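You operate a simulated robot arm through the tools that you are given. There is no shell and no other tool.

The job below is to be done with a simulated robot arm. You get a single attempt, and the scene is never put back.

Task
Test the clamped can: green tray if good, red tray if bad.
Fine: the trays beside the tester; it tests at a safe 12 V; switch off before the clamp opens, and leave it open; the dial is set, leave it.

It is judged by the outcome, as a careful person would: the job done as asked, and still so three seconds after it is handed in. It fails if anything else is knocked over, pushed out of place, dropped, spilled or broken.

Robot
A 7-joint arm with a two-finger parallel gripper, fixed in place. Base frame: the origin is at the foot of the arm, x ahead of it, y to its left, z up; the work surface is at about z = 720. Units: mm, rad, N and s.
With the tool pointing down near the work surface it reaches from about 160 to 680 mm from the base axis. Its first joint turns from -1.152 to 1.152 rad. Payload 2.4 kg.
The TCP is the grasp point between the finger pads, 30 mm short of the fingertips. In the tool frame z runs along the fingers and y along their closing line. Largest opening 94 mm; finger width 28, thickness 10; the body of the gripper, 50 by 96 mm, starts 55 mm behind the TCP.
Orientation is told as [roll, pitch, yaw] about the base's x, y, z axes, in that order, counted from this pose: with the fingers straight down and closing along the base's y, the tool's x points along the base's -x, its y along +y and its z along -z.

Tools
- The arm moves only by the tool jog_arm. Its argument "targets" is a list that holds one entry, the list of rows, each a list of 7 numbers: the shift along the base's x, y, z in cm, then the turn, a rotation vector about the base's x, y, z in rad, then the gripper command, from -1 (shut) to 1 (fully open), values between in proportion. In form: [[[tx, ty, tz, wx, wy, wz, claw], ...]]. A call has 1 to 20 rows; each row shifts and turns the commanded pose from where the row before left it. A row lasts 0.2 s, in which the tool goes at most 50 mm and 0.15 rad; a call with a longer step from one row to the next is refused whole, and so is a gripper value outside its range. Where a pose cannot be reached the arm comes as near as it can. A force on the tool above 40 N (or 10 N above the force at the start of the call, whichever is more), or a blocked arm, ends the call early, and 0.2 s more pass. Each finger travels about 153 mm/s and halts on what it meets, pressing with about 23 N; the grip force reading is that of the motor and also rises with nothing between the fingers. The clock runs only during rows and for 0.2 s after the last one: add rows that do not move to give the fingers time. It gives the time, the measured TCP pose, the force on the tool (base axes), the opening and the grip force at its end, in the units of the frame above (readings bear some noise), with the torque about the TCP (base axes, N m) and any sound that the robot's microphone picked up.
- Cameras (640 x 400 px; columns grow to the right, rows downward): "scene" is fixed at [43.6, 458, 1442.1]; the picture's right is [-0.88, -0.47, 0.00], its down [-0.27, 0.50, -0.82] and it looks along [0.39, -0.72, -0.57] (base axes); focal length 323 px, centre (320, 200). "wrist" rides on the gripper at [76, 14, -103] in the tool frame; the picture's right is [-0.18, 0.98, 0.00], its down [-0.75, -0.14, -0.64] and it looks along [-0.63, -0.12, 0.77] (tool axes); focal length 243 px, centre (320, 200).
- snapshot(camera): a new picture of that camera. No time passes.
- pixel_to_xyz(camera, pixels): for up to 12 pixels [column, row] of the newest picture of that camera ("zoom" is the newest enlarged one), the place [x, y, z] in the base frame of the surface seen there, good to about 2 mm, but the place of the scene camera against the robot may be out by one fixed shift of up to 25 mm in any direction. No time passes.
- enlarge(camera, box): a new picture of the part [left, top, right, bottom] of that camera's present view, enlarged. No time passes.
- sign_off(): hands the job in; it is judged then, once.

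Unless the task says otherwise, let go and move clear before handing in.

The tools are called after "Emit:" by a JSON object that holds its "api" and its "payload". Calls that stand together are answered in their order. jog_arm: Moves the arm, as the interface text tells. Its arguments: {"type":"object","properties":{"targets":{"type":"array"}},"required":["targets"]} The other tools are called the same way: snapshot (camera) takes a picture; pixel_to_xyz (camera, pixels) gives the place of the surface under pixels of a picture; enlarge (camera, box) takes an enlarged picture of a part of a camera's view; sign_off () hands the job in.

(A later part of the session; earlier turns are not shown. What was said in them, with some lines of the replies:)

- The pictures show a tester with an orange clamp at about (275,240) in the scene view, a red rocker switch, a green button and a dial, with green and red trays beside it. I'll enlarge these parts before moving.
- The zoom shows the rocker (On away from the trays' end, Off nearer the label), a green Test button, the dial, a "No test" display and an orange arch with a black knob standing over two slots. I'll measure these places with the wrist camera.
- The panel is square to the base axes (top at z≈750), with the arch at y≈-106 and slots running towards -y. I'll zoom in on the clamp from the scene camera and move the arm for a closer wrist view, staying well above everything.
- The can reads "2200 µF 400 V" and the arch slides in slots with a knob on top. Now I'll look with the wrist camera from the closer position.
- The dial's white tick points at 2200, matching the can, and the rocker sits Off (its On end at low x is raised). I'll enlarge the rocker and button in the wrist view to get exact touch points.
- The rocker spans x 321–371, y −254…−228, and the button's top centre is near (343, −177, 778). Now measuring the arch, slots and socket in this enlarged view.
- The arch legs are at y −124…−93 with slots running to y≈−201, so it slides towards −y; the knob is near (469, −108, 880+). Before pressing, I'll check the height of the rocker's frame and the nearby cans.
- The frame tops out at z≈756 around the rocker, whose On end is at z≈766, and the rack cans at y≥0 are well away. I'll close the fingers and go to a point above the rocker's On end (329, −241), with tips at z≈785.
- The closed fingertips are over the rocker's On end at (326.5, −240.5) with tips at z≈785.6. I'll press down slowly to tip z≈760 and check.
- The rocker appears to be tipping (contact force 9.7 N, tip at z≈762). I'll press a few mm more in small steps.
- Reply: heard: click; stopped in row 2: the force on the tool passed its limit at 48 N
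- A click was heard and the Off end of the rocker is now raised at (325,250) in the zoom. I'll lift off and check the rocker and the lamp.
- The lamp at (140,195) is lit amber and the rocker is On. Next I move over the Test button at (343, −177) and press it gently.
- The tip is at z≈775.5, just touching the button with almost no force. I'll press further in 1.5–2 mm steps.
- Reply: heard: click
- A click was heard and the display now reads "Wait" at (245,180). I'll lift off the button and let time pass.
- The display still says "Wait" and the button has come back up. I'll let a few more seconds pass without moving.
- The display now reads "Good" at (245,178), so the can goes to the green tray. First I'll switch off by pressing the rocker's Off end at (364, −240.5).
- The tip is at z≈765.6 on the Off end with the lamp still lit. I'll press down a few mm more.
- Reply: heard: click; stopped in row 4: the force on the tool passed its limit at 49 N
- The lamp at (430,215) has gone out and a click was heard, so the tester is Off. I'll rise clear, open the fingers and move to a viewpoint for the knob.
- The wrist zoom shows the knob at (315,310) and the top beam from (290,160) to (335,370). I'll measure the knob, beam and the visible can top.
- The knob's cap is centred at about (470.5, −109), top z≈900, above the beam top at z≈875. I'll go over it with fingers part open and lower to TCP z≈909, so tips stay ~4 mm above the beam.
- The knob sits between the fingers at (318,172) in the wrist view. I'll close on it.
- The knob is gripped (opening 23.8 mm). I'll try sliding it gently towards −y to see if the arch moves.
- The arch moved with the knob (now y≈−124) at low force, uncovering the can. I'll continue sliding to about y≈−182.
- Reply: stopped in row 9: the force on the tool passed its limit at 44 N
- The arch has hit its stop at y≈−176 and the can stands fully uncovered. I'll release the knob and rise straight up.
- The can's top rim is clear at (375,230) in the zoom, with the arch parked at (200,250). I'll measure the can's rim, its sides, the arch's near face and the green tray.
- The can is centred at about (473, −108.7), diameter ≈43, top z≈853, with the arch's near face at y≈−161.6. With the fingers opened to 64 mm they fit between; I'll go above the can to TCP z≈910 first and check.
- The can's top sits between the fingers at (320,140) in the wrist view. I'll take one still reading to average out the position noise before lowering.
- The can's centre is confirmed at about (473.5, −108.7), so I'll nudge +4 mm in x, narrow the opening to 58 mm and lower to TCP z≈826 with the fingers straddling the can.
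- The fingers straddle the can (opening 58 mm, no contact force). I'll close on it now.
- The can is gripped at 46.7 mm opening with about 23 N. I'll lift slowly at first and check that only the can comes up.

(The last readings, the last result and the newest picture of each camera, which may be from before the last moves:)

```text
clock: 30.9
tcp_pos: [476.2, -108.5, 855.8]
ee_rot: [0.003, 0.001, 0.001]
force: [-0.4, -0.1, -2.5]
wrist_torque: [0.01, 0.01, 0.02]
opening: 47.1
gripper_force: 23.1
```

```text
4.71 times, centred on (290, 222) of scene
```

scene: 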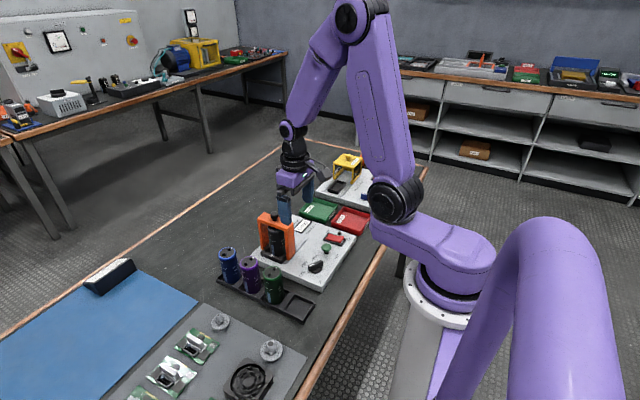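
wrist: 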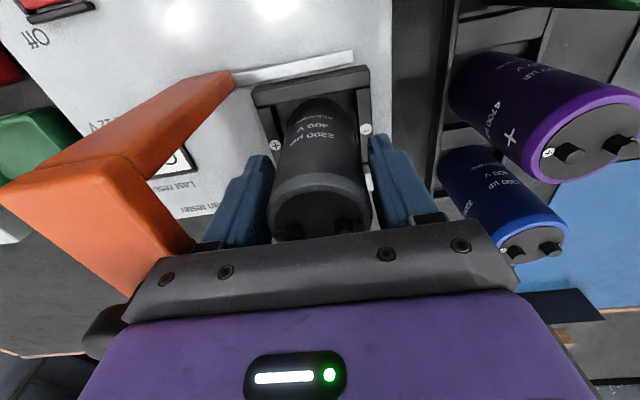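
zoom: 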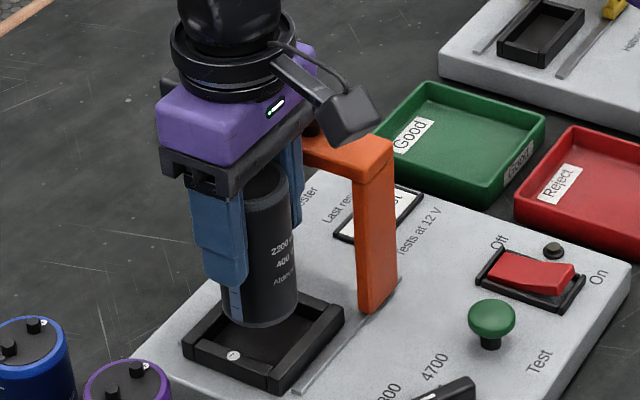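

The can lifts cleanly, with a weight of about 2.5 N. I'll raise it to TCP z≈996 (bottom above the knob's top at 900), then carry it over to the green tray at (478, −385).

Emit:
{"api": "jog_arm", "payload": {"targets": [[[0, 0, 2.5, 0, 0, 0, -1], [0, 0, 3.5, 0, 0, 0, -1], [0, 0, 3.5, 0, 0, 0, -1], [0, 0, 3, 0, 0, 0, -1], [0, 0, 1.5, 0, 0, 0, -1], [0, -1.5, 0, 0, 0, 0, -1], [0, -3, 0, 0, 0, 0, -1], [0, -3, 0, 0, 0, 0, -1], [0, -3, 0, 0, 0, 0, -1], [0, -3, 0, 0, 0, 0, -1], [0, -3, 0, 0, 0, 0, -1], [0, -3, 0, 0, 0, 0, -1], [0, -3, 0, 0, 0, 0, -1], [0, -3, 0, 0, 0, 0, -1], [0, -2.2, 0, 0, 0, 0, -1], [0, 0, 0, 0, 0, 0, -1], [0, 0, 0, 0, 0, 0, -1]]]}}

Emit:
{"api": "snapshot", "payload": {"camera": "wrist"}}

Emit:
{"api": "snapshot", "payload": {"camera": "scene"}}

```text
clock: 34.5
tcp_pos: [474.4, -386.8, 994.1]
ee_rot: [0.001, 0.003, 0.0]
force: [-0.4, 0.0, -2.6]
wrist_torque: [0.03, 0.03, 0.02]
opening: 47.0
gripper_force: 22.8
```

```text
taken
```

wrist: 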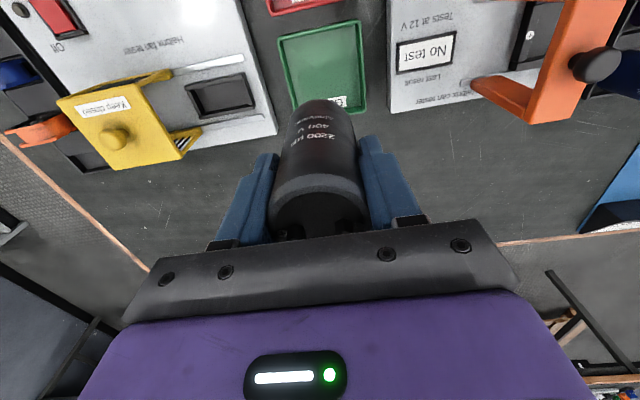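

```text
taken
```

scene: 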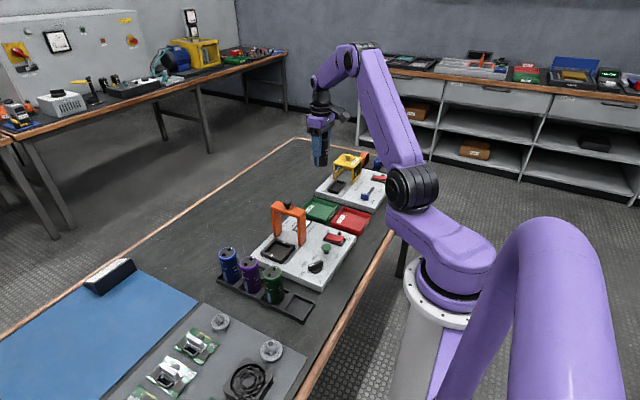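

The can hangs upright over the area and the tray is visible at (280–365, 22–112) in the wrist view. I'll measure the tray again before lowering.

Emit:
{"api": "enlarge", "payload": {"camera": "wrist", "box": [250, 10, 400, 130]}}

Emit:
{"api": "pixel_to_xyz", "payload": {"camera": "wrist", "pixels": [[281, 38], [359, 23], [291, 42], [352, 32], [296, 90], [364, 95], [356, 90], [320, 60], [276, 60], [362, 60], [340, 110], [320, 28]]}}

```text
3.33 times, centred on (325, 70) of wrist
```

zoom: 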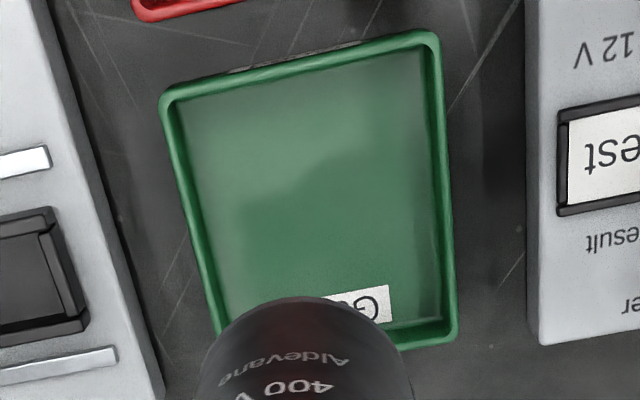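

```text
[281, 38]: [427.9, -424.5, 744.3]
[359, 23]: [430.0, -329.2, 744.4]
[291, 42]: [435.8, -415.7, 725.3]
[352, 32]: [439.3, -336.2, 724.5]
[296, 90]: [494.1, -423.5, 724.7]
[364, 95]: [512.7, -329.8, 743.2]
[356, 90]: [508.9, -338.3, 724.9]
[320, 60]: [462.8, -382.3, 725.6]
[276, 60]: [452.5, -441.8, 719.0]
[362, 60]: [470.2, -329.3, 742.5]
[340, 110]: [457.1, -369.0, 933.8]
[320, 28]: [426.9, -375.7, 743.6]
```

The tray floor spans about x 435–525, y −420…−337 at z≈725, so the centre is near (479, −379). I'll shift slightly and lower to TCP z≈804, which should leave the can's bottom about 7 mm above the floor.

Emit:
{"api": "jog_arm", "payload": {"targets": [[[0.35, 0.7, 0, 0, 0, 0, -1], [0, 0, -2, 0, 0, 0, -1], [0, 0, -3, 0, 0, 0, -1], [0, 0, -3, 0, 0, 0, -1], [0, 0, -3, 0, 0, 0, -1], [0, 0, -3, 0, 0, 0, -1], [0, 0, -2.5, 0, 0, 0, -1], [0, 0, -1.5, 0, 0, 0, -1], [0, 0, -1.0, 0, 0, 0, -1], [0, 0, 0, 0, 0, 0, -1], [0, 0, 0, 0, 0, 0, -1]]]}}

Emit:
{"api": "enlarge", "payload": {"camera": "scene", "box": [270, 140, 400, 240]}}

Emit:
{"api": "snapshot", "payload": {"camera": "wrist"}}

```text
clock: 36.9
tcp_pos: [477.4, -378.8, 804.9]
ee_rot: [0.001, 0.001, 0.001]
force: [-0.1, 0.2, -2.3]
wrist_torque: [0.01, -0.02, 0.0]
opening: 47.3
gripper_force: 23.2
```

```text
4.00 times, centred on (335, 190) of scene
```

zoom: 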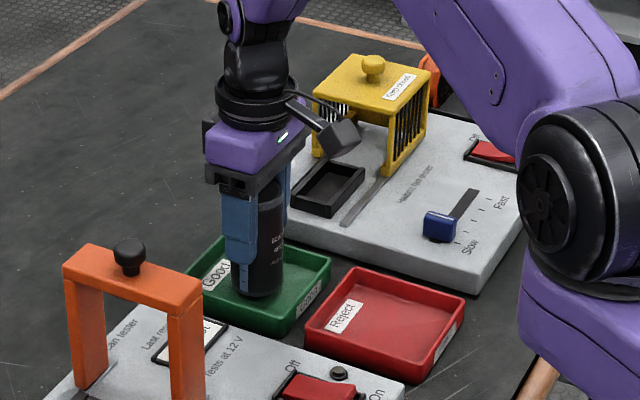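

```text
taken
```

wrist: 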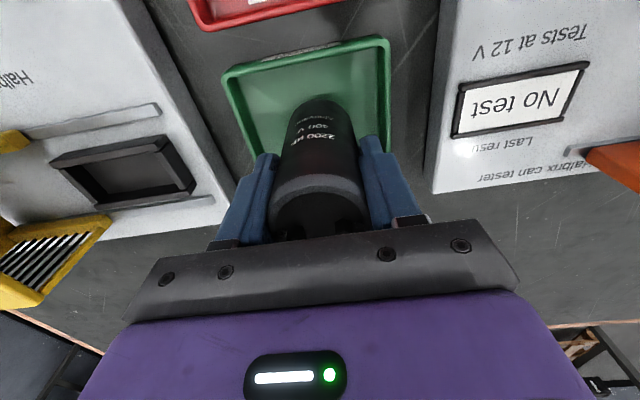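

The can is inside the tray's walls with its bottom just above the floor, and nothing else is touched. I'll lower in 1–2 mm steps to feel for the floor.

Emit:
{"api": "jog_arm", "payload": {"targets": [[[0, 0, -0.2, 0, 0, 0, -1], [0, 0, -0.15, 0, 0, 0, -1], [0, 0, -0.15, 0, 0, 0, -1], [0, 0, 0, 0, 0, 0, -1]]]}}

```text
clock: 37.9
tcp_pos: [478.4, -379.3, 799.0]
ee_rot: [0.002, 0.003, -0.001]
force: [-0.2, -0.3, -2.8]
wrist_torque: [-0.05, -0.04, -0.02]
opening: 47.0
gripper_force: 23.0
```

The force is still only the can's weight (−2.8 N) at z≈799, so there is no contact yet. I'll go on 1 mm at a time.

Emit:
{"api": "jog_arm", "payload": {"targets": [[[0, 0, -0.1, 0, 0, 0, -1], [0, 0, -0.1, 0, 0, 0, -1], [0, 0, 0, 0, 0, 0, -1]]]}}

```text
clock: 38.7
tcp_pos: [479.2, -379.8, 798.3]
ee_rot: [0.001, 0.001, 0.0]
force: [-1.7, -0.3, -3.5]
wrist_torque: [-0.01, -0.01, 0.0]
opening: 46.8
gripper_force: 23.2
```

Emit:
{"api": "jog_arm", "payload": {"targets": [[[0, 0, -0.1, 0, 0, 0, -1], [0, 0, 0, 0, 0, 0, -1]]]}}

Emit:
{"api": "enlarge", "payload": {"camera": "scene", "box": [300, 180, 360, 225]}}

```text
clock: 39.3
tcp_pos: [477.9, -379.4, 796.9]
ee_rot: [0.0, 0.002, 0.001]
force: [0.8, -0.3, -2.8]
wrist_torque: [0.0, 0.01, -0.02]
opening: 47.1
gripper_force: 23.1
```

```text
8.89 times, centred on (330, 202) of scene
```

zoom: 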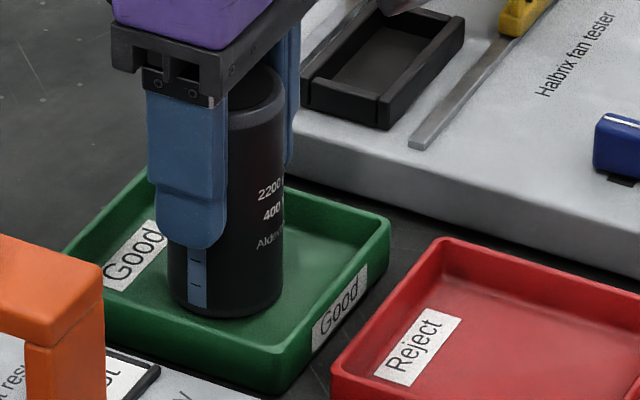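

Still no floor contact at z≈797 (force −2.8 N). I'll continue 1 mm at a time.

Emit:
{"api": "jog_arm", "payload": {"targets": [[[0, 0, -0.1, 0, 0, 0, -1], [0, 0, -0.1, 0, 0, 0, -1], [0, 0, 0, 0, 0, 0, -1]]]}}

```text
clock: 40.1
tcp_pos: [480.5, -379.0, 796.2]
ee_rot: [0.0, -0.001, 0.0]
force: [-1.1, 0.1, 15.7]
wrist_torque: [0.03, 0.1, 0.02]
opening: 46.9
gripper_force: 23.2
```

The force jumped to +15.7 N, so the can is on the tray floor. I'll ease up 1 mm to relieve the press and then open the fingers to about 62 mm.

Emit:
{"api": "jog_arm", "payload": {"targets": [[[0, 0, 0.1, 0, 0, 0, -1], [0, 0, 0, 0, 0, 0, -1]]]}}

```text
clock: 40.7
tcp_pos: [478.7, -379.3, 796.9]
ee_rot: [0.002, 0.002, -0.001]
force: [1.6, -3.0, 8.2]
wrist_torque: [-0.28, -0.35, 0.01]
opening: 46.9
gripper_force: 23.6
```

Emit:
{"api": "jog_arm", "payload": {"targets": [[[0, 0, 0.04, 0, 0, 0, -1], [0, 0, 0, 0, 0, 0, 0.05], [0, 0, 0, 0, 0, 0, 0.15], [0, 0, 0, 0, 0, 0, 0.32], [0, 0, 0, 0, 0, 0, 0.32], [0, 0, 0, 0, 0, 0, 0.32]]]}}

Emit:
{"api": "enlarge", "payload": {"camera": "scene", "box": [300, 170, 380, 230]}}

Emit:
{"api": "snapshot", "payload": {"camera": "wrist"}}

```text
clock: 42.1
tcp_pos: [478.1, -378.4, 796.9]
ee_rot: [0.002, 0.002, -0.001]
force: [-0.7, 0.5, -0.4]
wrist_torque: [0.0, 0.02, -0.03]
opening: 62.3
gripper_force: 0.0
```

```text
6.67 times, centred on (340, 200) of scene
```

zoom: 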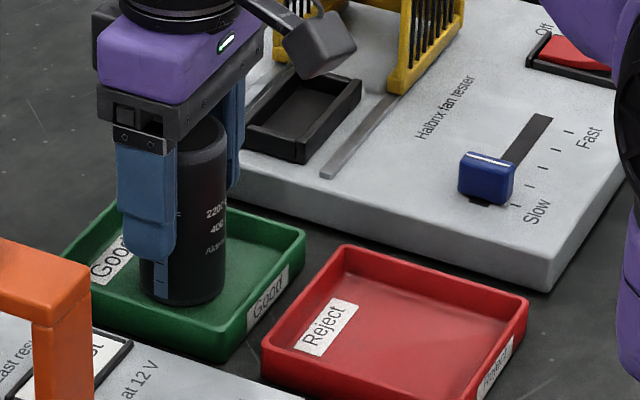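

```text
taken
```

wrist: 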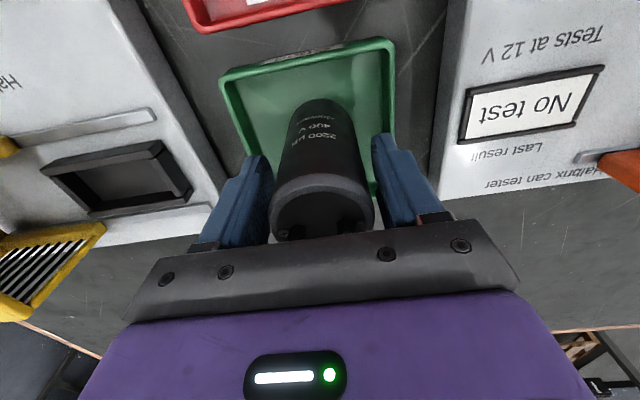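

The fingers are open (62 mm), the force is near zero and the can stands upright in the green tray. I'll rise straight up and clear.

Emit:
{"api": "jog_arm", "payload": {"targets": [[[0, 0, 1, 0, 0, 0, 0.32], [0, 0, 2, 0, 0, 0, 0.32], [0, 0, 3, 0, 0, 0, 0.32], [0, 0, 3, 0, 0, 0, 0.32], [0, 0, 4, 0, 0, 0, 0.32], [0, 0, 4, 0, 0, 0, 0.32], [-3, 1, 3, 0, 0, 0, 0.32], [-4, 2, 0, 0, 0, 0, 0.32], [-3, 1, 0, 0, 0, 0, 0.32], [0, 0, 0, 0, 0, 0, 0.32]]]}}

Emit:
{"api": "snapshot", "payload": {"camera": "scene"}}

Emit:
{"api": "enlarge", "payload": {"camera": "scene", "box": [210, 160, 390, 300]}}

Emit:
{"api": "snapshot", "payload": {"camera": "wrist"}}

```text
clock: 44.3
tcp_pos: [378.0, -339.7, 997.7]
ee_rot: [0.002, 0.0, 0.001]
force: [-0.4, 0.1, -0.4]
wrist_torque: [0.0, -0.01, -0.04]
opening: 61.9
gripper_force: 0.2
```

```text
taken
```

scene: 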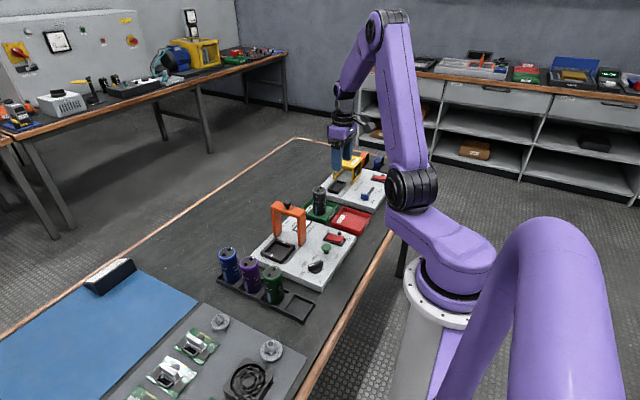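

```text
2.86 times, centred on (300, 230) of scene
```

zoom: 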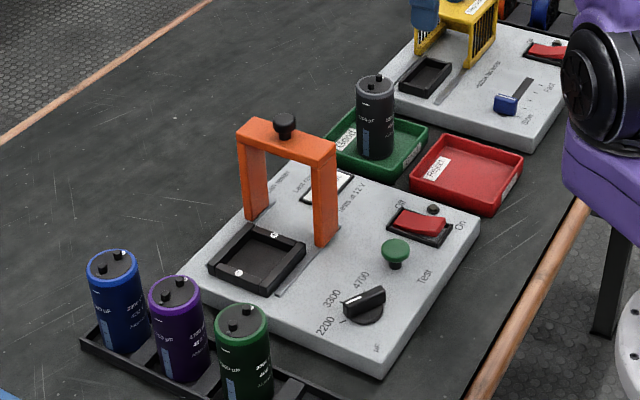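

```text
taken
```

wrist: 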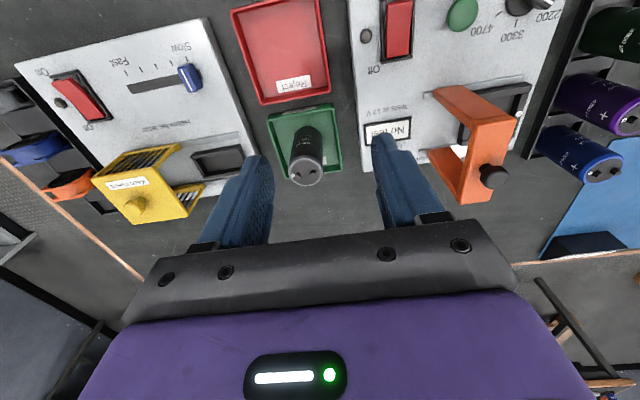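

The last pictures show the can upright in the green tray ((375,120) in the zoom) and the clamp slid open. The rocker is Off with its lamp dark, the dial is still at 2200, and everything else is in place. The arm is clear, so I'm handing in.

Emit:
{"api": "sign_off", "payload": {}}

```text
The job is handed in.
```

The last pictures show the job done. The can tested **Good** and is standing upright in the green tray.

- **Test:** I switched the tester on and pressed Test. The display went from "Wait" to "Good". It now reads "No test" because the can is out of the clamp.
- **Switch and clamp:** I switched off before opening the clamp, and the lamp is dark. The clamp is slid to its stop and left open.
- **Dial:** I left it alone. It is still at 2200, the same as the can's 2200 µF marking.
- **Surroundings:** Nothing else looks moved or knocked over, and the arm is clear with its fingers open and empty.
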